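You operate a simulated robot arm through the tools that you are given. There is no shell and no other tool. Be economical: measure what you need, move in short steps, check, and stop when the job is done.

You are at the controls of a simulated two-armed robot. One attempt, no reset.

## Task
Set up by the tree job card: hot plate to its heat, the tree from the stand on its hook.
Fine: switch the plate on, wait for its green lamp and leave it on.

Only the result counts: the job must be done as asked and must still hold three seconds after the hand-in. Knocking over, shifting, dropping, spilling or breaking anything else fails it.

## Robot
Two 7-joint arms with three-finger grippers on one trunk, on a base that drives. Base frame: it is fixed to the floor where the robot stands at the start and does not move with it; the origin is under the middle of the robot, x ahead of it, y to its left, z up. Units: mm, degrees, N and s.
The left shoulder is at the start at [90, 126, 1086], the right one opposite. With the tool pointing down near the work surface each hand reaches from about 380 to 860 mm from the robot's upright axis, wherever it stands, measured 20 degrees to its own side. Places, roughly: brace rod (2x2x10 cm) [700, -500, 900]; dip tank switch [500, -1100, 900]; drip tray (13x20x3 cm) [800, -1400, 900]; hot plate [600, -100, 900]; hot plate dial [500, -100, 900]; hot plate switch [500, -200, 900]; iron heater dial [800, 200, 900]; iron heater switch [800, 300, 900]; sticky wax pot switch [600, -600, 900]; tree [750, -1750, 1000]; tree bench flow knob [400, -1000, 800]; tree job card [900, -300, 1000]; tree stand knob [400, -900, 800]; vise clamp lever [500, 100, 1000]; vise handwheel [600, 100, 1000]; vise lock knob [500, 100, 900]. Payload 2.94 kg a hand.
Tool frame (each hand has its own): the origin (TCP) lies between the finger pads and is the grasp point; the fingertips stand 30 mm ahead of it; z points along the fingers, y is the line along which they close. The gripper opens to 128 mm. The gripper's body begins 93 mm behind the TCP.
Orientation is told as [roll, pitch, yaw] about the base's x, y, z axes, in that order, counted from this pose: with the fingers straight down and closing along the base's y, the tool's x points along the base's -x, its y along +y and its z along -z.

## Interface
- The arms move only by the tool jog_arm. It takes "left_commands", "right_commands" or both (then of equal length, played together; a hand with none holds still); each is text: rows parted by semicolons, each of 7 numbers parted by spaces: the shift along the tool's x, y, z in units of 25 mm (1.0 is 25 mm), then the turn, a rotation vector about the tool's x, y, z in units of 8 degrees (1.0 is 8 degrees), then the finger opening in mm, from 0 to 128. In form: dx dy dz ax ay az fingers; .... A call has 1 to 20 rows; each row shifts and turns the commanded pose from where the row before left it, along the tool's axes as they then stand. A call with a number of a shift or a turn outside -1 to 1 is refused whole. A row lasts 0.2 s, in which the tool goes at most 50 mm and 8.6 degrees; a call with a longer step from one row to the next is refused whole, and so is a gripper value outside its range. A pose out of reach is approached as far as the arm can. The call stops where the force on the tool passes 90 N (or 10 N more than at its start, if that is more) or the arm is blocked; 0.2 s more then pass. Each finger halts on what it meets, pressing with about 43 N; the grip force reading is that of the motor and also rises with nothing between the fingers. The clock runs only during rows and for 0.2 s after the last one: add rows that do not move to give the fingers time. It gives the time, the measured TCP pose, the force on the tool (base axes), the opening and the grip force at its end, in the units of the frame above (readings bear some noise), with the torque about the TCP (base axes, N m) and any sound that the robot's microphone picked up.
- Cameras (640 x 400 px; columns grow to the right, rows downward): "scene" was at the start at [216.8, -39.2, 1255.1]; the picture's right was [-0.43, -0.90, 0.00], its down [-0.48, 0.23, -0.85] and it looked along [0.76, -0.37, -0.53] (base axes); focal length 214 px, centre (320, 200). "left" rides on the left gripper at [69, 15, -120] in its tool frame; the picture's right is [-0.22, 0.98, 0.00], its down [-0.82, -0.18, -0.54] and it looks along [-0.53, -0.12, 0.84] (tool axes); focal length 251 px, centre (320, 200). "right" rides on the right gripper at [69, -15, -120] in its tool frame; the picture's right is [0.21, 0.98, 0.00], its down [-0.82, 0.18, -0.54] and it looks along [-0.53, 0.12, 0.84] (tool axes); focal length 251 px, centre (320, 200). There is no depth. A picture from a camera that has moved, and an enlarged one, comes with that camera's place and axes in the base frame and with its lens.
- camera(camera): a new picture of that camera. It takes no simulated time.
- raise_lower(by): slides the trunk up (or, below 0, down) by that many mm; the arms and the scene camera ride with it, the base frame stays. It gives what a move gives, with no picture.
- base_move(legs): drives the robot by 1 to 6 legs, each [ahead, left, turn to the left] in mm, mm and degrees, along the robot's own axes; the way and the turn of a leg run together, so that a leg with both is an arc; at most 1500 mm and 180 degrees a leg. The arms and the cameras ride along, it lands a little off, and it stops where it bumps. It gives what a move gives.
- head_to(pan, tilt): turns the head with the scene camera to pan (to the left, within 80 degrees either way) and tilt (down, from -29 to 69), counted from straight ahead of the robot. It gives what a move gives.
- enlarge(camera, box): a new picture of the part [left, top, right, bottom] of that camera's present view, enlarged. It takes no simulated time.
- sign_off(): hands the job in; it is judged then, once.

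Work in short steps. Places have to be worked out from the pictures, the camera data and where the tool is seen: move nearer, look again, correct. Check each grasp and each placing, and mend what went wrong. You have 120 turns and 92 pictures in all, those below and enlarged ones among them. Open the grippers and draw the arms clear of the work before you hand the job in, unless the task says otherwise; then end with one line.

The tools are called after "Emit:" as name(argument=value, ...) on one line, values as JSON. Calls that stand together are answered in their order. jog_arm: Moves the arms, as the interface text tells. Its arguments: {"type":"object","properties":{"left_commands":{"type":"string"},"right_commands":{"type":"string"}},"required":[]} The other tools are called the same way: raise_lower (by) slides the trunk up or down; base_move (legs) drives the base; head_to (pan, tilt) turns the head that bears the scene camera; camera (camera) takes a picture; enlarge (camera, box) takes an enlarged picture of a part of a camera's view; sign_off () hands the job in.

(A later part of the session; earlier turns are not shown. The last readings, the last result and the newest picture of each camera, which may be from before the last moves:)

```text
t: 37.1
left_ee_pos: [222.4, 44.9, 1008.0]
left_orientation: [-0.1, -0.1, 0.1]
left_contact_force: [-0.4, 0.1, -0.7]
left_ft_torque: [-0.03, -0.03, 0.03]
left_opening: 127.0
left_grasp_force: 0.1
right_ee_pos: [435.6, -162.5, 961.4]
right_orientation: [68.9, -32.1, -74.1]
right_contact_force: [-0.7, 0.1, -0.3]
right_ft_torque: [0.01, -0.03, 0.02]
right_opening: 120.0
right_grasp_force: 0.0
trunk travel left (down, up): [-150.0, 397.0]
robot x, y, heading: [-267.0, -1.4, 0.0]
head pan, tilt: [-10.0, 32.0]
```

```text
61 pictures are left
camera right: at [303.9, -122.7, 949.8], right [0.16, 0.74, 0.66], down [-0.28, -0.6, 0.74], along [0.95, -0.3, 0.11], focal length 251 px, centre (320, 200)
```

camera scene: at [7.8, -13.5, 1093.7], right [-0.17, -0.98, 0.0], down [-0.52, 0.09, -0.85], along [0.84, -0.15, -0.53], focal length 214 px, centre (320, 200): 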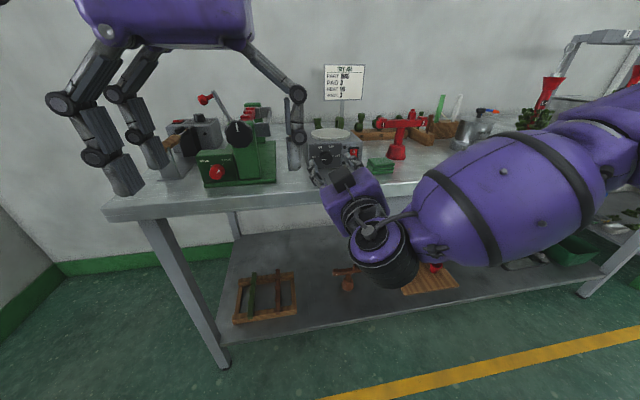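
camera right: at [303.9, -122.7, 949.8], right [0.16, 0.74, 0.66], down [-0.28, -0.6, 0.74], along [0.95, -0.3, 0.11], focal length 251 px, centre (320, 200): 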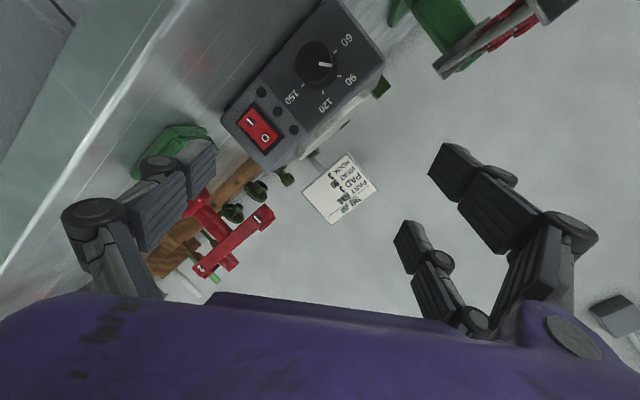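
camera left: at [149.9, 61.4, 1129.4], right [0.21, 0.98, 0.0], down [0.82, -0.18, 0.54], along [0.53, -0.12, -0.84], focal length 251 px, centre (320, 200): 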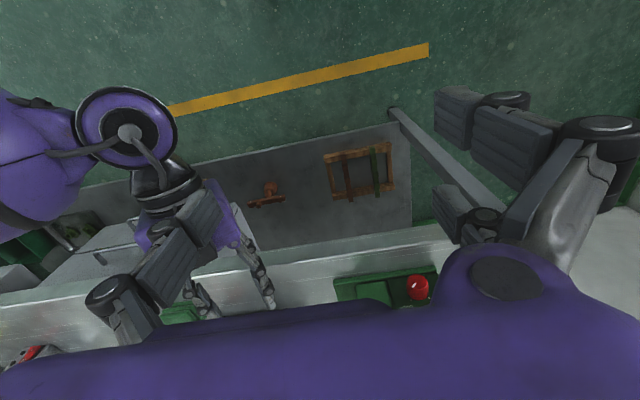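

"I" half located at about (538, -198, 881). Move thumb tip to ~30 mm before it.

Emit:
jog_arm(right_commands="0.02 -0.04 0.76 0 0 0 120;0.02 -0.04 0.76 0 0 0 120;0.02 -0.04 0.75 0 0 0 120;0 0 0 0 0 0 120")

Emit:
camera(camera="right")

Emit:
enlarge(camera="scene", box=[280, 110, 420, 200])

```text
t: 38.1
left_ee_pos: [222.4, 44.1, 1009.2]
left_orientation: [-0.1, 0.0, 0.1]
left_contact_force: [-0.6, 1.1, -0.5]
left_ft_torque: [0.04, -0.02, 0.0]
left_opening: 127.0
left_grasp_force: 0.1
right_ee_pos: [491.1, -159.1, 939.9]
right_orientation: [68.8, -32.1, -74.2]
right_contact_force: [-0.4, -0.5, -0.4]
right_ft_torque: [0.04, 0.0, -0.03]
right_opening: 120.0
right_grasp_force: 0.1
trunk travel left (down, up): [-150.0, 397.0]
robot x, y, heading: [-263.1, -0.3, -0.2]
head pan, tilt: [-10.0, 32.0]
```

```text
60 pictures are left
camera right: at [358.0, -119.7, 928.3], right [0.16, 0.74, 0.66], down [-0.28, -0.6, 0.74], along [0.95, -0.3, 0.11], focal length 251 px, centre (320, 200)
```

right: 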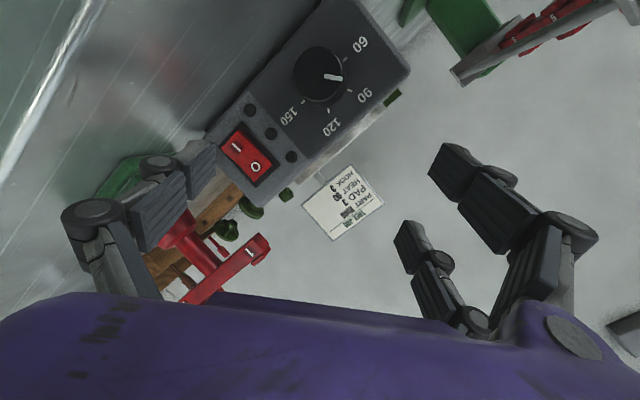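

```text
4.44 times, centred on (350, 155) of scene
camera zoom: at [10.5, -16.4, 1092.8], right [-0.17, -0.98, 0.0], down [-0.52, 0.09, -0.85], along [0.84, -0.15, -0.53], focal length 953 px, centre (187, 400)
```

zoom: 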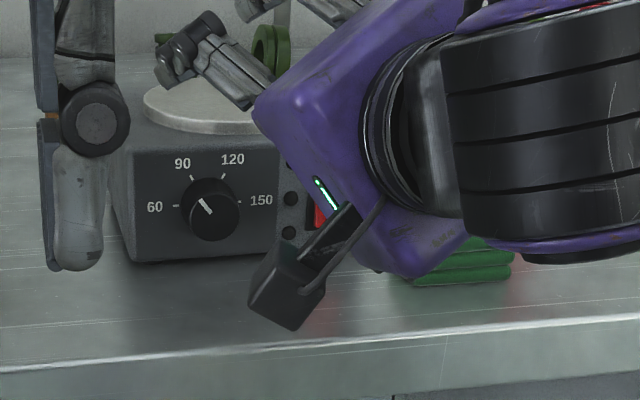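

Thumb is lined up; small correction then push 30 mm in, watching force and sound.

Emit:
jog_arm(right_commands="-0.37 0.22 0.4 0 0 0 120;0 0 0.4 0 0 0 120;0 0 0.3 0 0 0 120;0 0 0 0 0 0 120")

Emit:
enlarge(camera="right", box=[150, 70, 350, 200])

```text
t: 39.1
left_ee_pos: [222.7, 43.3, 1006.6]
left_orientation: [0.0, 0.0, 0.1]
left_contact_force: [0.2, 0.7, -0.2]
left_ft_torque: [-0.03, 0.0, 0.03]
left_opening: 127.2
left_grasp_force: 0.1
right_ee_pos: [518.2, -161.4, 941.5]
right_orientation: [68.9, -32.1, -74.1]
right_contact_force: [0.0, 0.1, 0.6]
right_ft_torque: [0.01, -0.04, 0.02]
right_opening: 119.9
right_grasp_force: 0.0
trunk travel left (down, up): [-150.0, 397.0]
robot x, y, heading: [-262.9, -0.3, -0.1]
head pan, tilt: [-10.0, 32.0]
```

```text
3.08 times, centred on (250, 135) of right
camera zoom: at [386.4, -121.7, 929.2], right [0.16, 0.74, 0.66], down [-0.28, -0.6, 0.74], along [0.95, -0.3, 0.11], focal length 774 px, centre (535, 400)
```

zoom: 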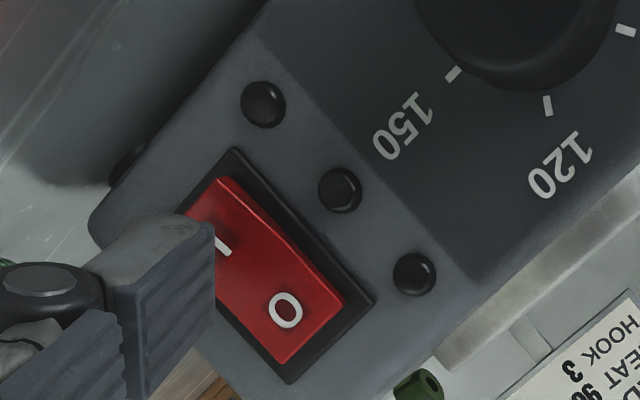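

Thumb tip is ~10 mm off toward the outside; shift along tool y by 9 mm and push in 10 mm.

Emit:
jog_arm(right_commands="0 0.38 0 0 0 0 120;0 0 0.2 0 0 0 120;0 0 0.2 0 0 0 120;0 0 0 0 0 0 120")

Emit:
enlarge(camera="right", box=[150, 70, 350, 200])

```text
t: 40.1
left_ee_pos: [222.8, 43.8, 1007.9]
left_orientation: [0.0, -0.1, 0.0]
left_contact_force: [-0.2, 0.2, 0.0]
left_ft_torque: [0.04, 0.01, 0.05]
left_opening: 127.1
left_grasp_force: 0.0
right_ee_pos: [530.8, -155.9, 945.4]
right_orientation: [68.8, -32.0, -74.1]
right_contact_force: [-1.2, -0.2, 0.2]
right_ft_torque: [0.01, 0.03, 0.0]
right_opening: 120.5
right_grasp_force: 0.1
trunk travel left (down, up): [-150.0, 397.0]
robot x, y, heading: [-264.4, 1.2, 0.2]
head pan, tilt: [-10.0, 32.0]
```

```text
3.08 times, centred on (250, 135) of right
camera zoom: at [397.9, -116.1, 933.2], right [0.16, 0.74, 0.66], down [-0.28, -0.6, 0.74], along [0.95, -0.3, 0.11], focal length 774 px, centre (535, 400)
```

zoom: 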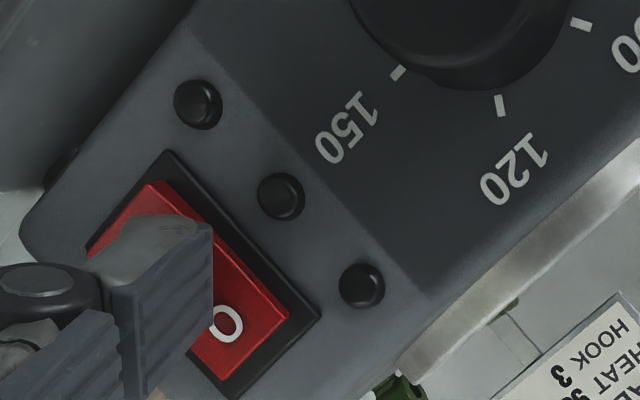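

No contact yet, and the tip would land near the rocker's centre; shift 8 mm down toward "I" and keep pushing.

Emit:
jog_arm(right_commands="0.17 -0.26 0 0 0 0 120;0 0 0.2 0 0 0 120;0 0 0.2 0 0 0 120;0 0 0 0 0 0 120")

Emit:
enlarge(camera="right", box=[150, 70, 350, 200])

```text
t: 41.1
left_ee_pos: [221.6, 42.9, 1008.8]
left_orientation: [0.0, -0.1, 0.1]
left_contact_force: [-0.3, 0.5, 0.0]
left_ft_torque: [-0.04, 0.01, -0.01]
left_opening: 127.1
left_grasp_force: 0.0
right_ee_pos: [535.7, -155.3, 934.9]
right_orientation: [68.6, -31.9, -74.0]
right_contact_force: [-16.2, -2.6, -4.9]
right_ft_torque: [0.01, 0.75, -0.7]
right_opening: 128.5
right_grasp_force: 5.4
trunk travel left (down, up): [-150.0, 397.0]
robot x, y, heading: [-264.1, -0.2, -0.3]
head pan, tilt: [-10.0, 32.0]
```

```text
3.08 times, centred on (250, 135) of right
camera zoom: at [403.8, -115.8, 923.5], right [0.16, 0.74, 0.66], down [-0.28, -0.6, 0.75], along [0.95, -0.31, 0.11], focal length 774 px, centre (535, 400)
```

zoom: 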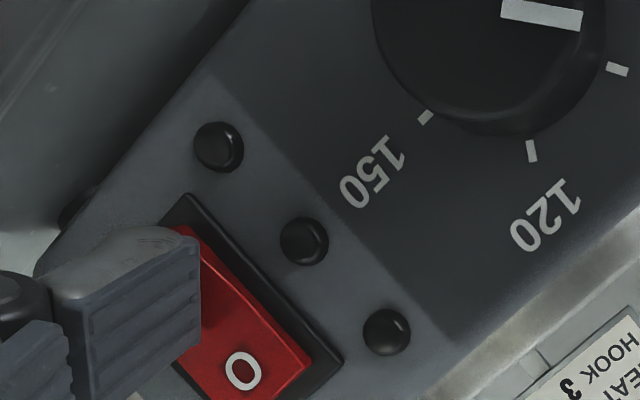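

Touching the rocker around its middle; shift another 6 mm down and press further.

Emit:
jog_arm(right_commands="0 0 -0.25 0 0 0 110;0.13 -0.12 0 0 0 0 110;0 0 0.2 0 0 0 110;0 0 0.2 0 0 0 110;0 0 0.2 0 0 0 110;0 0 0 0 0 0 110")

Emit:
enlarge(camera="right", box=[150, 70, 350, 200])

```text
t: 42.5
left_ee_pos: [221.0, 42.6, 1008.2]
left_orientation: [0.2, 0.0, 0.0]
left_contact_force: [0.5, -0.2, 0.8]
left_ft_torque: [-0.01, 0.04, 0.02]
left_opening: 127.1
left_grasp_force: 0.0
right_ee_pos: [540.1, -155.1, 926.6]
right_orientation: [68.5, -31.9, -74.2]
right_contact_force: [-31.2, -11.4, -11.3]
right_ft_torque: [0.03, 1.08, -1.13]
right_opening: 127.6
right_grasp_force: 11.4
trunk travel left (down, up): [-150.0, 397.0]
robot x, y, heading: [-266.6, -0.6, -0.1]
head pan, tilt: [-10.0, 32.0]
```

```text
3.08 times, centred on (250, 135) of right
camera zoom: at [409.1, -116.0, 915.0], right [0.16, 0.74, 0.66], down [-0.28, -0.6, 0.74], along [0.95, -0.31, 0.11], focal length 774 px, centre (535, 400)
```

zoom: 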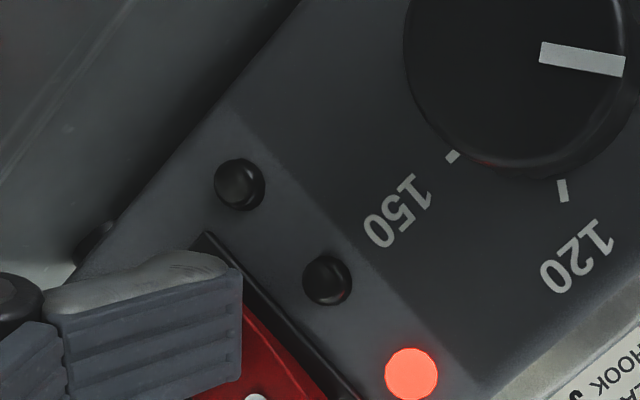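

The top lamp lit red — plate is on. Withdraw straight back and check.

Emit:
jog_arm(right_commands="0 0 -0.6 0 0 0 110;0 0 -1 0 0 0 110;-0.3 0.3 -1 0 0 0 110;-0.3 0.3 -1 0 0 0 110;-0.3 0.3 -1 0 0 0 110;-0.3 0.3 -1 0 0 0 110;0 0 0 0 0 0 110")

Emit:
enlarge(camera="right", box=[150, 30, 450, 220])

```text
t: 44.1
left_ee_pos: [223.0, 43.8, 1007.8]
left_orientation: [0.0, -0.1, 0.1]
left_contact_force: [-1.1, 0.2, 0.5]
left_ft_torque: [0.01, 0.03, 0.0]
left_opening: 127.1
left_grasp_force: 0.0
right_ee_pos: [423.4, -168.9, 1011.2]
right_orientation: [68.7, -32.1, -74.1]
right_contact_force: [-0.8, -0.5, 0.7]
right_ft_torque: [0.06, 0.01, 0.03]
right_opening: 110.0
right_grasp_force: 0.1
trunk travel left (down, up): [-150.0, 397.0]
robot x, y, heading: [-263.6, 3.0, -0.0]
head pan, tilt: [-10.0, 32.0]
```

```text
2.11 times, centred on (300, 125) of right
camera zoom: at [291.7, -129.7, 999.0], right [0.16, 0.74, 0.66], down [-0.28, -0.6, 0.74], along [0.95, -0.3, 0.11], focal length 529 px, centre (362, 358)
```

zoom: 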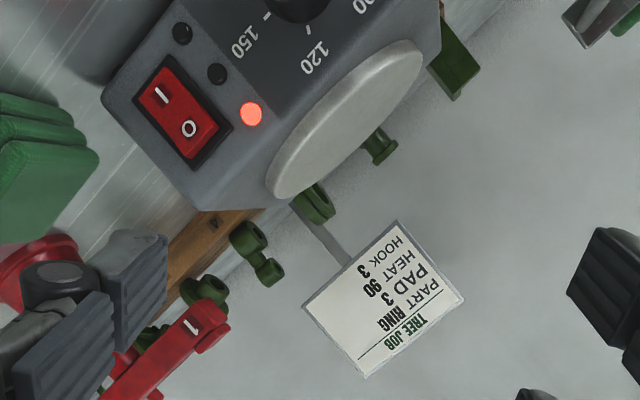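

Plate is on at 90 and heating. Back away and drive right to the tree stand.

Emit:
base_move(legs=[[-150, 0, 0], [0, -800, 0]])

Emit:
raise_lower(by=200)

Emit:
head_to(pan=-10, tilt=25)

Emit:
camera(camera="scene")

```text
t: 52.5
left_ee_pos: [78.6, -747.2, 1008.3]
left_orientation: [-0.1, 0.0, 0.9]
left_contact_force: [-0.1, 0.2, -0.2]
left_ft_torque: [0.06, -0.04, -0.05]
left_opening: 127.3
left_grasp_force: 0.0
right_ee_pos: [283.5, -958.2, 1010.4]
right_orientation: [68.8, -32.2, -73.2]
right_contact_force: [-0.3, 0.4, -0.4]
right_ft_torque: [0.0, 0.02, 0.02]
right_opening: 109.7
right_grasp_force: 0.1
trunk travel left (down, up): [-150.0, 397.0]
robot x, y, heading: [-407.5, -794.5, 0.8]
head pan, tilt: [-10.0, 32.0]
```

```text
t: 54.6
left_ee_pos: [79.4, -747.3, 1208.4]
left_orientation: [0.0, -0.1, 0.8]
left_contact_force: [0.2, 0.3, 0.0]
left_ft_torque: [0.02, 0.01, -0.02]
left_opening: 126.9
left_grasp_force: 0.1
right_ee_pos: [284.3, -958.4, 1210.8]
right_orientation: [68.7, -32.2, -73.2]
right_contact_force: [-0.6, 0.2, 0.0]
right_ft_torque: [0.01, 0.0, -0.02]
right_opening: 109.7
right_grasp_force: 0.0
trunk travel left (down, up): [-350.0, 197.0]
robot x, y, heading: [-403.3, -802.7, 0.6]
head pan, tilt: [-10.0, 32.0]
```

```text
t: 55.3
left_ee_pos: [79.4, -747.2, 1207.7]
left_orientation: [-0.1, 0.0, 0.8]
left_contact_force: [-0.2, -0.4, -0.8]
left_ft_torque: [-0.01, -0.01, -0.01]
left_opening: 127.2
left_grasp_force: 0.1
right_ee_pos: [284.9, -958.0, 1211.2]
right_orientation: [68.8, -32.0, -73.2]
right_contact_force: [1.1, 0.9, 0.9]
right_ft_torque: [0.02, 0.0, 0.01]
right_opening: 109.8
right_grasp_force: 0.0
trunk travel left (down, up): [-350.0, 197.0]
robot x, y, heading: [-404.6, -802.5, 1.2]
head pan, tilt: [-10.0, 25.0]
```

```text
53 pictures are left
camera scene: at [-190.3, -812.3, 1315.1], right [-0.16, -0.99, 0.0], down [-0.42, 0.07, -0.91], along [0.89, -0.15, -0.42], focal length 214 px, centre (320, 200)
```

scene: 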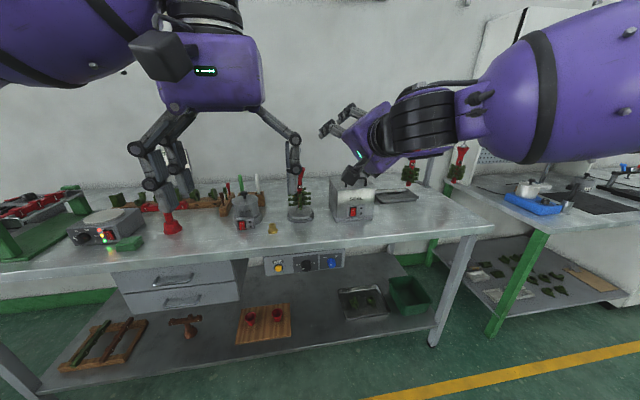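

Check the plate's lamps and the tree/stand details.

Emit:
enlarge(camera="scene", box=[60, 200, 160, 260])

Emit:
enlarge(camera="scene", box=[220, 150, 420, 275])

```text
6.40 times, centred on (110, 230) of scene
camera zoom: at [-190.3, -812.3, 1315.1], right [-0.16, -0.99, 0.0], down [-0.42, 0.07, -0.91], along [0.89, -0.15, -0.42], focal length 1373 px, centre (1664, 8)
```

zoom: 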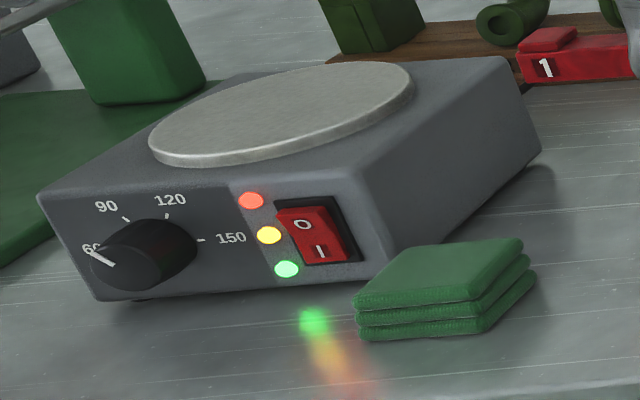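

```text
3.20 times, centred on (320, 212) of scene
camera zoom: at [-190.3, -812.3, 1315.1], right [-0.16, -0.99, 0.0], down [-0.42, 0.07, -0.91], along [0.89, -0.15, -0.42], focal length 686 px, centre (320, 160)
```

zoom: 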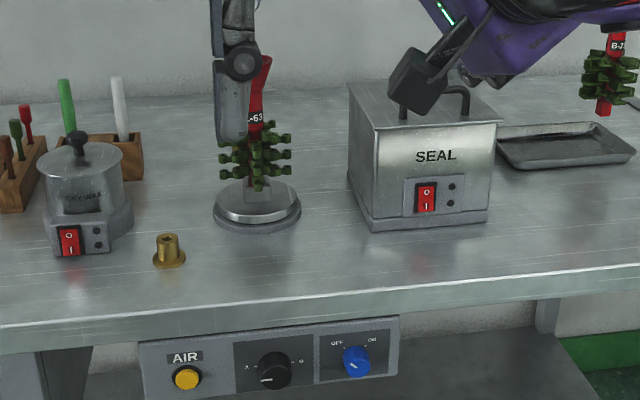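

The green lamp is already lit (plate done: red/yellow/green on, pointer parallel to the 90 tick). Now move the left hand out of view and inspect the stand and its knob panel.

Emit:
jog_arm(left_commands="0 1 0 0 0 0 120;0 1 0 0 0 0 120;0 1 0 0 0 0 120;0 1 0 0 0 0 120;0 1 0 0 0 0 120;0 1 0 0 0 0 120")

Emit:
enlarge(camera="scene", box=[275, 160, 345, 228])

Emit:
enlarge(camera="scene", box=[260, 245, 350, 280])

```text
t: 56.7
left_ee_pos: [76.1, -598.5, 1210.1]
left_orientation: [-0.1, 0.0, 0.8]
left_contact_force: [0.2, 0.1, 0.7]
left_ft_torque: [-0.02, -0.02, 0.0]
left_opening: 120.4
left_grasp_force: 0.1
right_ee_pos: [284.3, -956.4, 1211.0]
right_orientation: [68.8, -32.1, -73.3]
right_contact_force: [1.1, 0.5, -0.4]
right_ft_torque: [-0.01, 0.01, 0.0]
right_opening: 110.0
right_grasp_force: 0.0
trunk travel left (down, up): [-350.0, 197.0]
robot x, y, heading: [-406.9, -797.2, 0.7]
head pan, tilt: [-10.0, 25.0]
```

```text
5.88 times, centred on (310, 194) of scene
camera zoom: at [-190.7, -811.4, 1315.3], right [-0.16, -0.99, 0.0], down [-0.42, 0.07, -0.91], along [0.89, -0.15, -0.42], focal length 1262 px, centre (379, 235)
```

zoom: 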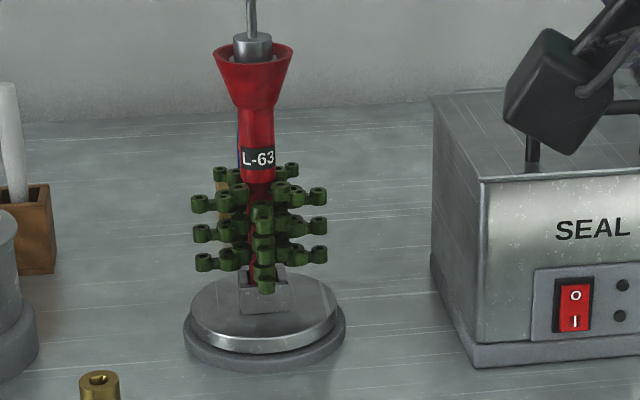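

```text
7.11 times, centred on (305, 262) of scene
camera zoom: at [-190.7, -811.4, 1315.3], right [-0.16, -0.99, 0.0], down [-0.42, 0.07, -0.91], along [0.89, -0.15, -0.42], focal length 1525 px, centre (427, -244)
```

zoom: 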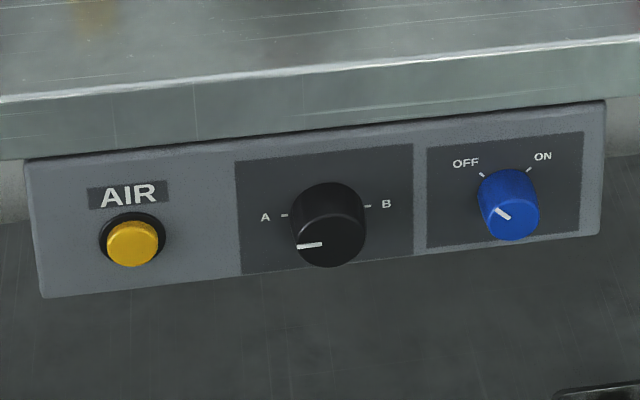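

Tree L-63 sits on a plain socket at about (636, -862). Swing the right hand to tool-forward/down out of the way and survey the hook rail.

Emit:
jog_arm(right_commands="0 0 0 0.145 -0.215 -0.945 100;0 0 0 0.145 -0.215 -0.945 100;0 0 0 0.145 -0.215 -0.945 100;0 0 0 0.145 -0.215 -0.945 100;0 0 0 0.145 -0.215 -0.945 100;0 0 0 0.145 -0.215 -0.945 100;0 0 0 0.145 -0.215 -0.945 100;0 0 0 0 0 0 100")

Emit:
head_to(pan=-30, tilt=12)

Emit:
camera(camera="scene")

```text
t: 58.5
left_ee_pos: [77.1, -599.3, 1209.0]
left_orientation: [0.0, 0.0, 0.8]
left_contact_force: [-0.1, -0.8, -0.5]
left_ft_torque: [-0.04, -0.01, -0.01]
left_opening: 120.2
left_grasp_force: 0.0
right_ee_pos: [283.6, -957.4, 1211.0]
right_orientation: [-2.2, -78.8, -5.7]
right_contact_force: [0.1, -1.0, 0.5]
right_ft_torque: [0.0, 0.03, -0.02]
right_opening: 100.3
right_grasp_force: 0.0
trunk travel left (down, up): [-350.0, 197.0]
robot x, y, heading: [-404.4, -798.6, 0.9]
head pan, tilt: [-10.0, 25.0]
```

```text
t: 59.3
left_ee_pos: [77.6, -599.8, 1209.0]
left_orientation: [0.0, 0.0, 0.8]
left_contact_force: [0.3, -0.3, 0.8]
left_ft_torque: [0.01, -0.01, 0.0]
left_opening: 120.1
left_grasp_force: 0.1
right_ee_pos: [284.3, -958.3, 1210.0]
right_orientation: [-1.7, -78.9, -5.9]
right_contact_force: [-0.1, 0.1, 0.0]
right_ft_torque: [0.0, 0.0, 0.0]
right_opening: 99.7
right_grasp_force: 0.0
trunk travel left (down, up): [-350.0, 197.0]
robot x, y, heading: [-404.2, -799.4, 0.9]
head pan, tilt: [-30.0, 12.0]
```

```text
48 pictures are left
camera scene: at [-199.8, -843.0, 1336.3], right [-0.49, -0.87, 0.0], down [-0.18, 0.1, -0.98], along [0.85, -0.48, -0.21], focal length 214 px, centre (320, 200)
```

scene: 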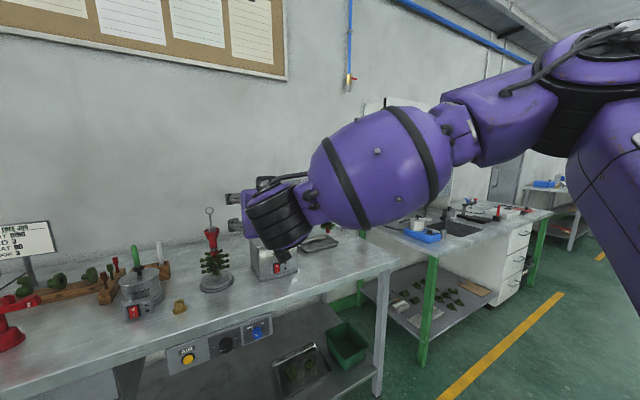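

The arm hides the rail; use the right wrist camera.

Emit:
camera(camera="right")

Emit:
enlarge(camera="scene", box=[180, 195, 260, 300])

```text
47 pictures are left
camera right: at [152.6, -956.0, 1166.3], right [0.09, 0.97, -0.22], down [-0.34, 0.23, 0.91], along [0.94, -0.01, 0.35], focal length 251 px, centre (320, 200)
```

right: 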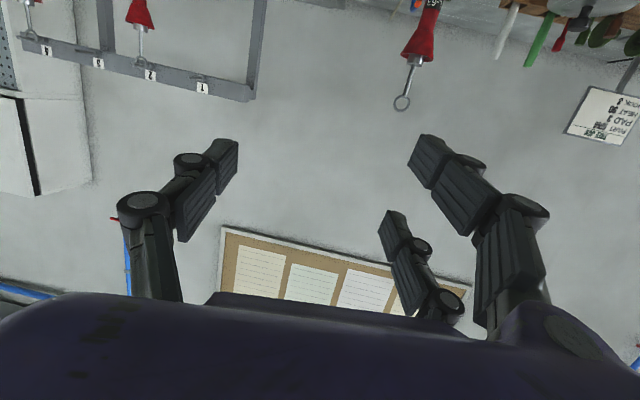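

```text
3.81 times, centred on (220, 248) of scene
camera zoom: at [-199.8, -843.0, 1336.3], right [-0.49, -0.87, 0.0], down [-0.18, 0.1, -0.98], along [0.85, -0.48, -0.21], focal length 817 px, centre (701, 19)
```

zoom: 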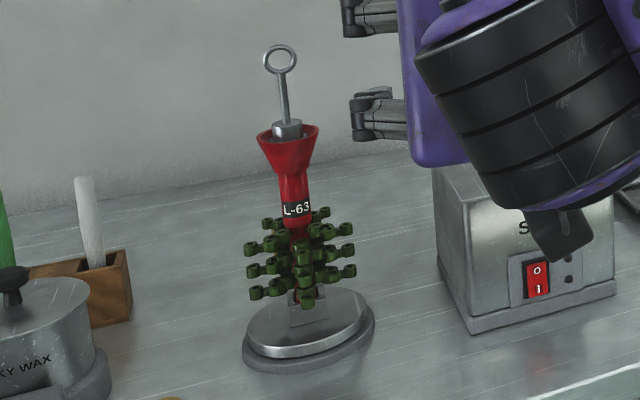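

Enlarge the rail: hook 1 and 3 seem free, trees on 2 and 4.

Emit:
enlarge(camera="right", box=[10, 0, 270, 120])

Emit:
enlarge(camera="right", box=[370, 0, 470, 120])

```text
2.46 times, centred on (140, 60) of right
camera zoom: at [152.6, -956.0, 1166.3], right [0.09, 0.97, -0.22], down [-0.34, 0.23, 0.91], along [0.94, -0.01, 0.35], focal length 619 px, centre (763, 545)
```

zoom: 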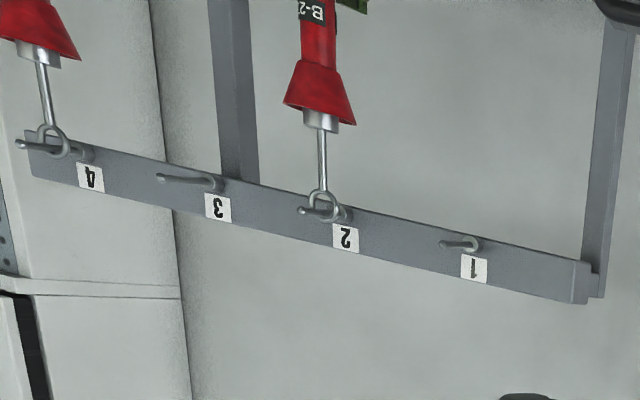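

```text
3.33 times, centred on (420, 60) of right
camera zoom: at [152.6, -956.0, 1166.3], right [0.09, 0.97, -0.22], down [-0.34, 0.23, 0.91], along [0.94, -0.01, 0.35], focal length 838 px, centre (-13, 667)
```

zoom: 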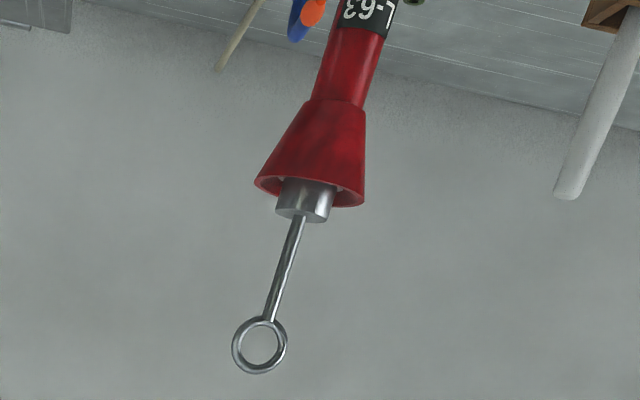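

Triangulated: hook 3 peg at about y -1552, z ~1176, running x 727→785; tree ring centre at (617, -864, 1139), facing front as needed. I drive forward 230 mm and square the right hand up, rolled -10° to suit the neck/funnel taper.

Emit:
base_move(legs=[[230, 0, 0]])

Emit:
jog_arm(right_commands="0 0 0 -0.94 0 -0.19 90;0 0 0 0 -0.71 0 90;0 0 0 0 -0.71 0 90;0 0 0 0 0 -0.63 90;0 0 0 0 0 -0.63 90;0 0 0 0 0 0 90")

Emit:
camera(camera="right")

```text
t: 61.1
left_ee_pos: [312.6, -598.4, 1209.0]
left_orientation: [0.0, 0.0, 0.8]
left_contact_force: [0.7, 0.1, -0.6]
left_ft_torque: [0.01, 0.01, 0.0]
left_opening: 120.0
left_grasp_force: 0.0
right_ee_pos: [519.2, -956.1, 1209.1]
right_orientation: [-1.7, -78.8, -6.1]
right_contact_force: [0.1, -0.5, -0.7]
right_ft_torque: [0.01, 0.0, 0.0]
right_opening: 100.1
right_grasp_force: 0.0
trunk travel left (down, up): [-350.0, 197.0]
robot x, y, heading: [-168.3, -794.9, 0.7]
head pan, tilt: [-30.0, 12.0]
```

```text
t: 62.5
left_ee_pos: [312.3, -597.2, 1210.6]
left_orientation: [0.0, 0.0, 0.8]
left_contact_force: [0.3, 0.1, 0.7]
left_ft_torque: [0.0, 0.03, -0.01]
left_opening: 120.2
left_grasp_force: 0.2
right_ee_pos: [520.5, -956.5, 1211.1]
right_orientation: [-90.7, -79.5, 90.7]
right_contact_force: [0.6, 0.2, -0.2]
right_ft_torque: [0.02, 0.02, 0.02]
right_opening: 90.2
right_grasp_force: 0.0
trunk travel left (down, up): [-350.0, 197.0]
robot x, y, heading: [-167.1, -798.6, 0.8]
head pan, tilt: [-30.0, 12.0]
```

```text
43 pictures are left
camera right: at [400.0, -983.0, 1145.9], right [0.0, 0.92, -0.39], down [-0.54, 0.33, 0.77], along [0.84, 0.21, 0.5], focal length 251 px, centre (320, 200)
```

right: 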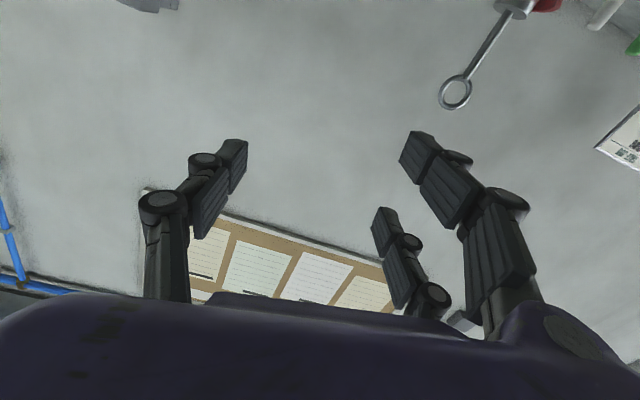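

Ring confirmed at (617, -867, 1138). Move to pre-grasp in front of the neck at (500, -866, 1025).

Emit:
jog_arm(right_commands="0.957 0.685 -0.115 0 0 0 90;0.957 0.685 -0.115 0 0 0 90;0.957 0.685 -0.115 0 0 0 90;0.957 0.685 -0.115 0 0 0 90;0.957 0.685 -0.115 0 0 0 90;0.957 0.685 -0.115 0 0 0 90;0.957 0.685 -0.115 0 0 0 90;0 0 0 0 0 0 90")

Emit:
camera(camera="right")

Emit:
head_to(pan=-5, tilt=25)

Emit:
camera(camera="scene")

```text
t: 64.3
left_ee_pos: [311.9, -596.3, 1209.6]
left_orientation: [0.0, 0.0, 0.8]
left_contact_force: [-1.1, -0.3, -0.8]
left_ft_torque: [0.02, -0.02, -0.03]
left_opening: 120.1
left_grasp_force: 0.1
right_ee_pos: [493.6, -903.7, 1037.1]
right_orientation: [-90.6, -79.6, 90.7]
right_contact_force: [0.5, 0.1, 0.8]
right_ft_torque: [0.03, 0.03, -0.04]
right_opening: 90.1
right_grasp_force: 0.1
right hand out of reach, approached as far as the arm can: row 6, 7
trunk travel left (down, up): [-350.0, 197.0]
robot x, y, heading: [-168.3, -797.6, 0.8]
head pan, tilt: [-30.0, 12.0]
```

```text
42 pictures are left
camera right: at [374.2, -930.8, 971.9], right [0.0, 0.92, -0.39], down [-0.54, 0.33, 0.77], along [0.84, 0.21, 0.5], focal length 251 px, centre (320, 200)
```

right: 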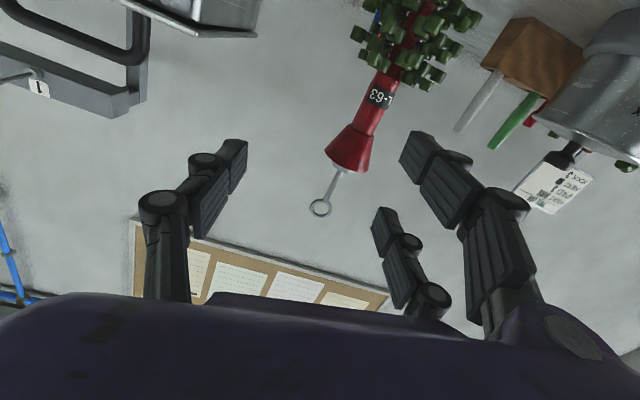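

```text
t: 65.2
left_ee_pos: [311.6, -596.7, 1210.4]
left_orientation: [0.0, -0.1, 0.8]
left_contact_force: [-0.3, 0.2, 0.0]
left_ft_torque: [-0.01, -0.01, 0.01]
left_opening: 120.0
left_grasp_force: 0.0
right_ee_pos: [493.4, -903.2, 1037.6]
right_orientation: [-90.4, -79.5, 90.6]
right_contact_force: [0.2, 0.8, 0.0]
right_ft_torque: [-0.01, 0.01, 0.02]
right_opening: 90.2
right_grasp_force: 0.1
trunk travel left (down, up): [-350.0, 197.0]
robot x, y, heading: [-169.5, -794.0, 0.8]
head pan, tilt: [-5.0, 25.0]
```

```text
41 pictures are left
camera scene: at [46.2, -801.5, 1315.2], right [-0.08, -1.0, 0.0], down [-0.42, 0.03, -0.91], along [0.9, -0.07, -0.42], focal length 214 px, centre (320, 200)
```

scene: 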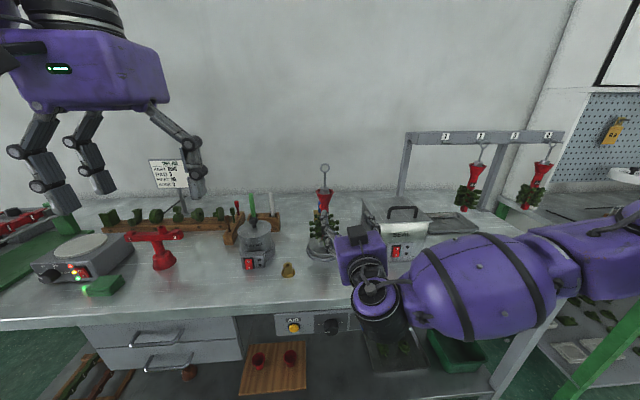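

Heights from this view: flare starts z≈1025, rim 1066, neck free down to ~978. I shift the base left 38 mm to line the hand up (the arm is at its fold limit), then adjust height.

Emit:
base_move(legs=[[0, 38, 0]])

Emit:
jog_arm(right_commands="0.35 0.06 0.5 0 0 0 90;0.35 0.06 0.5 0 0 0 90;0 0 0 0 0 0 90")

Emit:
camera(camera="right")

```text
t: 66.2
left_ee_pos: [312.7, -560.3, 1209.4]
left_orientation: [0.0, 0.1, 0.8]
left_contact_force: [-1.1, 0.3, 0.1]
left_ft_torque: [-0.02, 0.01, 0.03]
left_opening: 120.0
left_grasp_force: 0.0
right_ee_pos: [493.3, -866.6, 1035.9]
right_orientation: [-90.4, -79.6, 90.6]
right_contact_force: [-0.4, 0.8, -0.1]
right_ft_torque: [0.02, -0.06, 0.01]
right_opening: 90.0
right_grasp_force: 0.1
trunk travel left (down, up): [-350.0, 197.0]
robot x, y, heading: [-168.7, -761.0, 0.5]
head pan, tilt: [-5.0, 25.0]
```

```text
t: 67.0
left_ee_pos: [312.6, -559.4, 1209.5]
left_orientation: [0.1, 0.0, 0.7]
left_contact_force: [-0.3, -0.1, 0.9]
left_ft_torque: [0.03, -0.02, 0.03]
left_opening: 119.9
left_grasp_force: 0.0
right_ee_pos: [514.9, -878.5, 1024.3]
right_orientation: [-90.2, -79.7, 90.3]
right_contact_force: [-0.6, -0.3, -0.2]
right_ft_torque: [-0.03, 0.01, 0.01]
right_opening: 89.8
right_grasp_force: 0.0
right hand out of reach, approached as far as the arm can: row 1, 2
trunk travel left (down, up): [-350.0, 197.0]
robot x, y, heading: [-170.0, -756.4, 0.9]
head pan, tilt: [-5.0, 25.0]
```

```text
40 pictures are left
camera right: at [396.6, -904.9, 960.4], right [0.0, 0.92, -0.39], down [-0.54, 0.32, 0.78], along [0.84, 0.21, 0.5], focal length 251 px, centre (320, 200)
```

right: 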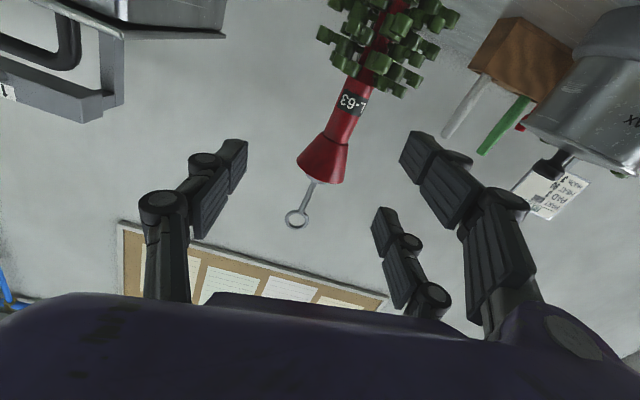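

Still at the fold limit; raise the hand 100 mm while lowering the trunk 110 mm.

Emit:
jog_arm(right_commands="-1 0 0 0 0 0 90;-1 0 0 0 0 0 90;-1 0 0 0 0 0 90;-1 0 0 0 0 0 90;-0.4 0 0 0 0 0 90")

Emit:
raise_lower(by=-110)

```text
t: 68.2
left_ee_pos: [312.6, -560.4, 1209.6]
left_orientation: [0.0, 0.0, 0.8]
left_contact_force: [0.8, 0.1, 0.0]
left_ft_torque: [-0.03, 0.0, -0.05]
left_opening: 120.1
left_grasp_force: 0.0
right_ee_pos: [514.3, -859.1, 1129.4]
right_orientation: [-89.9, -79.6, 90.1]
right_contact_force: [-0.2, 0.3, -0.3]
right_ft_torque: [0.0, 0.0, -0.02]
right_opening: 90.0
right_grasp_force: 0.1
trunk travel left (down, up): [-350.0, 197.0]
robot x, y, heading: [-168.5, -759.8, 0.6]
head pan, tilt: [-5.0, 25.0]
```

```text
t: 69.6
left_ee_pos: [311.2, -560.0, 1099.8]
left_orientation: [0.0, -0.1, 0.8]
left_contact_force: [0.5, -0.2, 0.1]
left_ft_torque: [0.0, 0.01, 0.0]
left_opening: 119.9
left_grasp_force: 0.1
right_ee_pos: [514.6, -856.9, 1023.2]
right_orientation: [-90.7, -79.6, 90.8]
right_contact_force: [-0.7, 0.6, -0.8]
right_ft_torque: [-0.03, -0.04, 0.02]
right_opening: 90.0
right_grasp_force: 0.2
trunk travel left (down, up): [-240.0, 307.0]
robot x, y, heading: [-175.0, -758.5, 0.7]
head pan, tilt: [-5.0, 25.0]
```

Now at (515, -857, 1023). Adjust y to -866 and advance 55 mm, then look.

Emit:
jog_arm(right_commands="0.1 -0.36 0.4 0 0 0 90;0 0 0.9 0 0 0 90;0 0 0.9 0 0 0 90;0 0 0 0 0 0 90")

Emit:
camera(camera="right")

Emit:
enlarge(camera="scene", box=[270, 110, 400, 220])

```text
t: 70.6
left_ee_pos: [312.3, -560.3, 1098.8]
left_orientation: [-0.1, 0.0, 0.8]
left_contact_force: [-0.1, -0.2, 0.7]
left_ft_torque: [0.02, 0.0, -0.04]
left_opening: 120.0
left_grasp_force: 0.2
right_ee_pos: [572.1, -866.1, 1022.1]
right_orientation: [-90.5, -79.6, 90.5]
right_contact_force: [-0.5, -0.1, 0.7]
right_ft_torque: [0.01, 0.03, -0.02]
right_opening: 89.8
right_grasp_force: 0.1
trunk travel left (down, up): [-240.0, 307.0]
robot x, y, heading: [-169.5, -758.1, 0.6]
head pan, tilt: [-5.0, 25.0]
```

```text
39 pictures are left
camera right: at [452.5, -893.4, 956.9], right [0.0, 0.92, -0.39], down [-0.54, 0.33, 0.77], along [0.84, 0.21, 0.5], focal length 251 px, centre (320, 200)
```

right: 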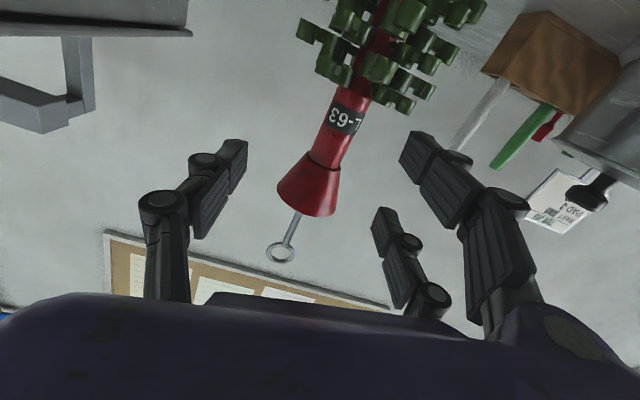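

```text
3.64 times, centred on (335, 165) of scene
camera zoom: at [74.0, -764.3, 1205.6], right [-0.07, -1.0, 0.0], down [-0.42, 0.03, -0.91], along [0.9, -0.07, -0.42], focal length 780 px, centre (266, 327)
```

zoom: 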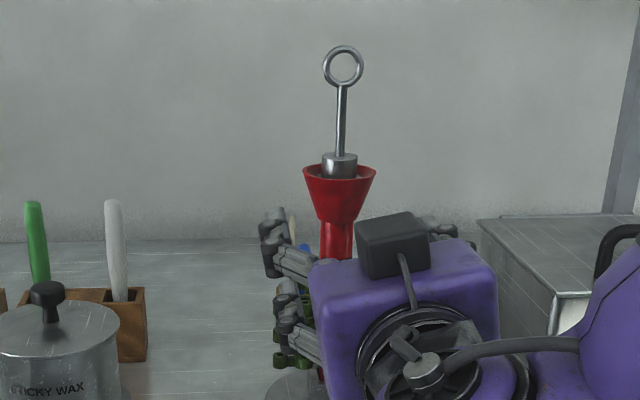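

Heights fit (lower finger ~979+, greens below ~972). Advance the last 46 mm.

Emit:
jog_arm(right_commands="0 0 0.6 0 0 0 90;0 0 0.6 0 0 0 90;0 0 0.65 0 0 0 90;0 0 0 0 0 0 90")

Emit:
camera(camera="right")

```text
t: 71.6
left_ee_pos: [311.2, -559.6, 1099.8]
left_orientation: [0.1, 0.1, 0.8]
left_contact_force: [-0.4, -0.6, -0.7]
left_ft_torque: [0.0, -0.01, -0.03]
left_opening: 119.9
left_grasp_force: 0.0
right_ee_pos: [615.0, -865.6, 1020.7]
right_orientation: [-90.5, -79.6, 90.5]
right_contact_force: [0.5, 0.3, 0.5]
right_ft_torque: [-0.02, -0.03, -0.01]
right_opening: 89.9
right_grasp_force: 0.1
trunk travel left (down, up): [-240.0, 307.0]
robot x, y, heading: [-171.1, -758.0, 0.8]
head pan, tilt: [-5.0, 25.0]
```

```text
37 pictures are left
camera right: at [496.4, -893.0, 955.6], right [0.0, 0.92, -0.39], down [-0.54, 0.33, 0.77], along [0.84, 0.21, 0.5], focal length 251 px, centre (320, 200)
```

right: 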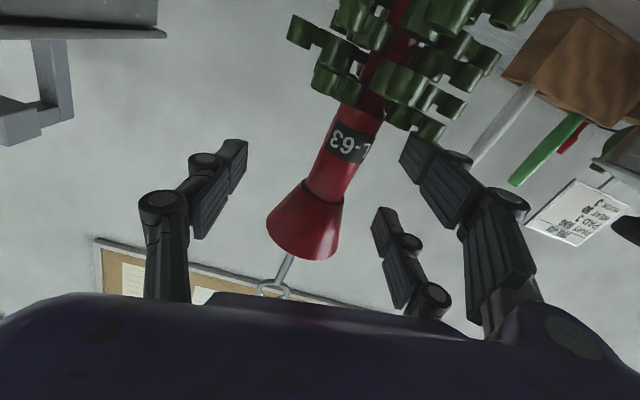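

Clear of the greens by ~9 mm; raise 4 mm, ease in 4 mm and close gently.

Emit:
jog_arm(right_commands="-0.16 0 0.16 0 0 0 90;0 0 0 0 0 0 60;0 0 0 0 0 0 45;0 0 0 0 0 0 35;0 0 0 0 0 0 35")

Emit:
camera(camera="right")

```text
t: 72.8
left_ee_pos: [312.1, -560.5, 1098.4]
left_orientation: [0.1, 0.0, 0.7]
left_contact_force: [-0.4, 0.4, 0.1]
left_ft_torque: [0.03, -0.01, -0.03]
left_opening: 119.9
left_grasp_force: 0.0
right_ee_pos: [621.0, -865.1, 1024.0]
right_orientation: [-90.1, -79.5, 90.2]
right_contact_force: [3.3, 8.6, -0.9]
right_ft_torque: [1.13, -0.31, 0.07]
right_opening: 39.1
right_grasp_force: 20.6
trunk travel left (down, up): [-240.0, 307.0]
robot x, y, heading: [-169.8, -760.2, 0.8]
head pan, tilt: [-5.0, 25.0]
```

```text
36 pictures are left
camera right: at [501.0, -892.5, 958.7], right [0.0, 0.92, -0.39], down [-0.54, 0.32, 0.78], along [0.84, 0.21, 0.5], focal length 251 px, centre (320, 200)
```

right: 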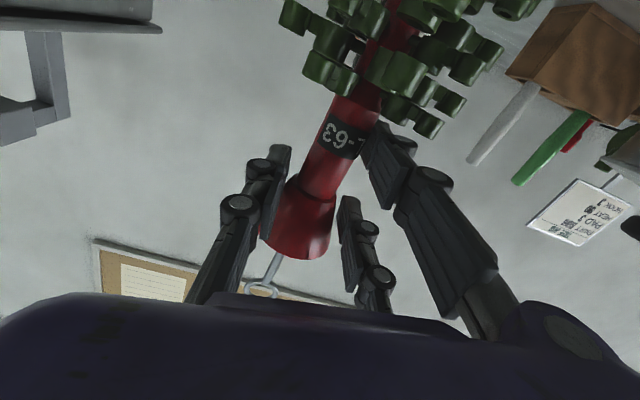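

Thumb on the neck, lower finger on the neck and upper finger about to meet the flare. Squeeze fully and check.

Emit:
jog_arm(right_commands="0 0 0 0 0 0 25;0 0 0 0 0 0 20;0 0 0 0 0 0 20")

Emit:
enlarge(camera="right", box=[220, 40, 460, 320])

```text
t: 73.6
left_ee_pos: [313.1, -557.8, 1098.2]
left_orientation: [-0.1, 0.0, 1.0]
left_contact_force: [0.6, -1.0, -0.6]
left_ft_torque: [0.03, -0.03, -0.03]
left_opening: 120.0
left_grasp_force: 0.1
right_ee_pos: [620.0, -860.7, 1022.2]
right_orientation: [-89.4, -79.7, 89.9]
right_contact_force: [0.9, 23.9, -5.1]
right_ft_torque: [3.4, -0.09, 0.12]
right_opening: 35.4
right_grasp_force: 43.4
trunk travel left (down, up): [-240.0, 307.0]
robot x, y, heading: [-170.8, -756.3, 0.5]
head pan, tilt: [-5.0, 25.0]
```

```text
1.43 times, centred on (340, 180) of right
camera zoom: at [501.0, -888.5, 958.2], right [-0.01, 0.92, -0.39], down [-0.54, 0.32, 0.78], along [0.84, 0.22, 0.5], focal length 359 px, centre (291, 229)
```

zoom: 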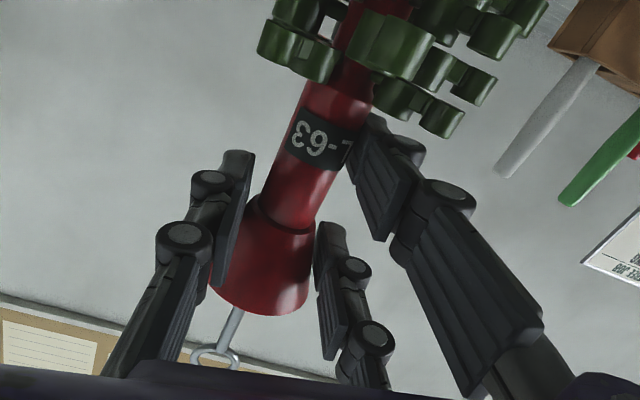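

Grip couple is high because the upper finger still has ~3 mm gap; roll the hand +4° to let all three seat.

Emit:
jog_arm(right_commands="0 0 0 0 0 0.25 20;0 0 0 0 0 0.25 20;0 0 0 0 0 0 20")

```text
t: 74.4
left_ee_pos: [312.2, -559.7, 1098.3]
left_orientation: [-0.2, 0.1, 0.8]
left_contact_force: [0.6, -0.2, -0.1]
left_ft_torque: [-0.01, 0.01, 0.03]
left_opening: 120.0
left_grasp_force: 0.1
right_ee_pos: [621.1, -866.7, 1025.0]
right_orientation: [-90.8, -83.5, 90.8]
right_contact_force: [-0.2, 8.3, -6.0]
right_ft_torque: [1.1, 0.01, 0.14]
right_opening: 34.5
right_grasp_force: 42.6
trunk travel left (down, up): [-240.0, 307.0]
robot x, y, heading: [-171.6, -759.2, 0.6]
head pan, tilt: [-5.0, 25.0]
```

Much relieved; another 2° and 2 mm in +y.

Emit:
jog_arm(right_commands="0 0.08 0 0 0 0.25 20;0 0 0 0 0 0 20")

```text
t: 75.0
left_ee_pos: [313.1, -561.0, 1099.4]
left_orientation: [0.0, 0.1, 0.8]
left_contact_force: [-0.4, 0.3, -0.4]
left_ft_torque: [0.0, -0.02, -0.02]
left_opening: 119.9
left_grasp_force: 0.0
right_ee_pos: [621.6, -866.9, 1024.3]
right_orientation: [-91.0, -85.6, 90.8]
right_contact_force: [1.6, -5.1, -3.5]
right_ft_torque: [-0.7, -0.17, -0.08]
right_opening: 34.2
right_grasp_force: 43.2
trunk travel left (down, up): [-240.0, 307.0]
robot x, y, heading: [-173.3, -759.3, 0.7]
head pan, tilt: [-5.0, 25.0]
```

Forces are balanced on all three pads. Lift 20 mm straight up and check.

Emit:
jog_arm(right_commands="-0.4 -0.03 0 0 0 0 20;-0.4 -0.03 0 0 0 0 20;0 0 0 0 0 0 20")

Emit:
enlarge(camera="scene", box=[270, 110, 400, 240])

```text
t: 75.8
left_ee_pos: [313.2, -559.5, 1098.4]
left_orientation: [0.0, 0.0, 0.8]
left_contact_force: [0.2, -1.1, 0.3]
left_ft_torque: [0.0, 0.03, 0.02]
left_opening: 120.4
left_grasp_force: 0.1
right_ee_pos: [619.9, -862.4, 1044.8]
right_orientation: [-90.7, -85.6, 90.8]
right_contact_force: [0.1, -0.2, -3.1]
right_ft_torque: [-0.03, 0.09, 0.03]
right_opening: 33.9
right_grasp_force: 43.5
trunk travel left (down, up): [-240.0, 307.0]
robot x, y, heading: [-171.4, -759.4, 0.8]
head pan, tilt: [-5.0, 25.0]
```

```text
3.08 times, centred on (335, 175) of scene
camera zoom: at [74.7, -764.4, 1205.4], right [-0.07, -1.0, 0.0], down [-0.42, 0.03, -0.91], along [0.9, -0.07, -0.42], focal length 660 px, centre (274, 277)
```

zoom: 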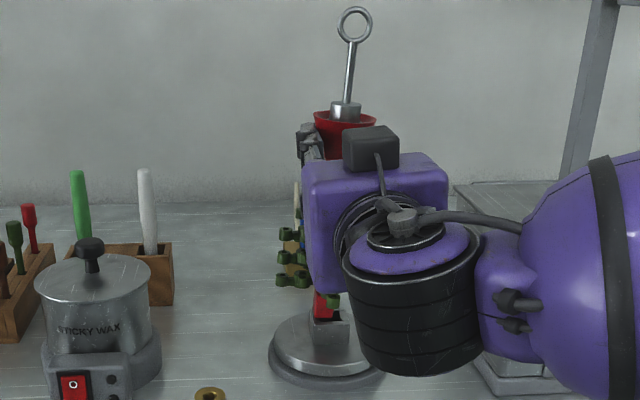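

Tree is free (≈0.3 kg), tilted only a few degrees. Raise the trunk 60 mm, back out over the bench, then drive right.

Emit:
raise_lower(by=60)

Emit:
base_move(legs=[[-280, 0, 0]])

Emit:
base_move(legs=[[0, -680, 0]])

Emit:
camera(camera="scene")

```text
t: 76.8
left_ee_pos: [314.3, -559.1, 1158.9]
left_orientation: [0.1, 0.1, 0.8]
left_contact_force: [0.2, -0.3, -0.4]
left_ft_torque: [-0.01, 0.04, 0.03]
left_opening: 120.1
left_grasp_force: 0.1
right_ee_pos: [613.4, -865.0, 1123.2]
right_orientation: [-110.6, -85.2, 110.7]
right_contact_force: [-0.4, 0.2, -2.8]
right_ft_torque: [0.0, 0.04, -0.03]
right_opening: 34.1
right_grasp_force: 43.1
trunk travel left (down, up): [-300.0, 247.0]
robot x, y, heading: [-169.9, -759.8, 0.6]
head pan, tilt: [-5.0, 25.0]
```

```text
t: 78.7
left_ee_pos: [40.9, -566.9, 1159.4]
left_orientation: [0.1, -0.1, 0.4]
left_contact_force: [-1.0, 0.6, 0.6]
left_ft_torque: [0.0, -0.05, 0.0]
left_opening: 120.0
left_grasp_force: 0.1
right_ee_pos: [339.1, -872.4, 1123.7]
right_orientation: [-111.5, -85.3, 111.1]
right_contact_force: [-0.4, 0.1, -2.4]
right_ft_torque: [0.0, 0.02, -0.02]
right_opening: 33.8
right_grasp_force: 43.0
trunk travel left (down, up): [-300.0, 247.0]
robot x, y, heading: [-443.1, -760.8, 0.4]
head pan, tilt: [-5.0, 25.0]
```

```text
t: 85.2
left_ee_pos: [44.7, -1247.7, 1159.2]
left_orientation: [-0.1, -0.1, 0.2]
left_contact_force: [-0.5, -0.5, 0.4]
left_ft_torque: [0.0, -0.01, -0.03]
left_opening: 120.0
left_grasp_force: 0.0
right_ee_pos: [340.6, -1555.6, 1124.0]
right_orientation: [-111.2, -85.3, 110.7]
right_contact_force: [0.3, 0.4, -2.9]
right_ft_torque: [-0.01, 0.02, -0.04]
right_opening: 33.6
right_grasp_force: 42.8
trunk travel left (down, up): [-300.0, 247.0]
robot x, y, heading: [-442.3, -1442.4, 0.5]
head pan, tilt: [-5.0, 25.0]
```

```text
33 pictures are left
camera scene: at [-212.7, -1449.2, 1266.3], right [-0.09, -1.0, 0.0], down [-0.42, 0.04, -0.91], along [0.9, -0.08, -0.42], focal length 214 px, centre (320, 200)
```

scene: 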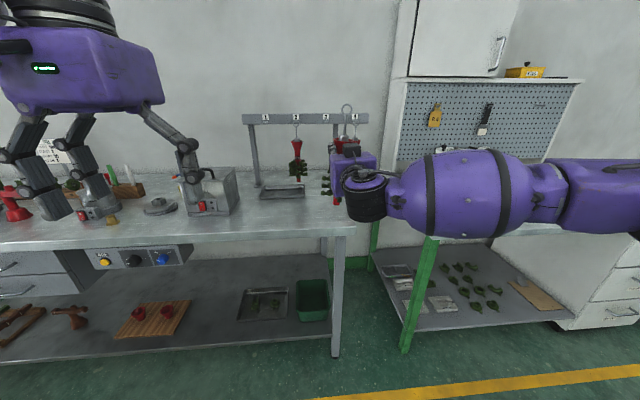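

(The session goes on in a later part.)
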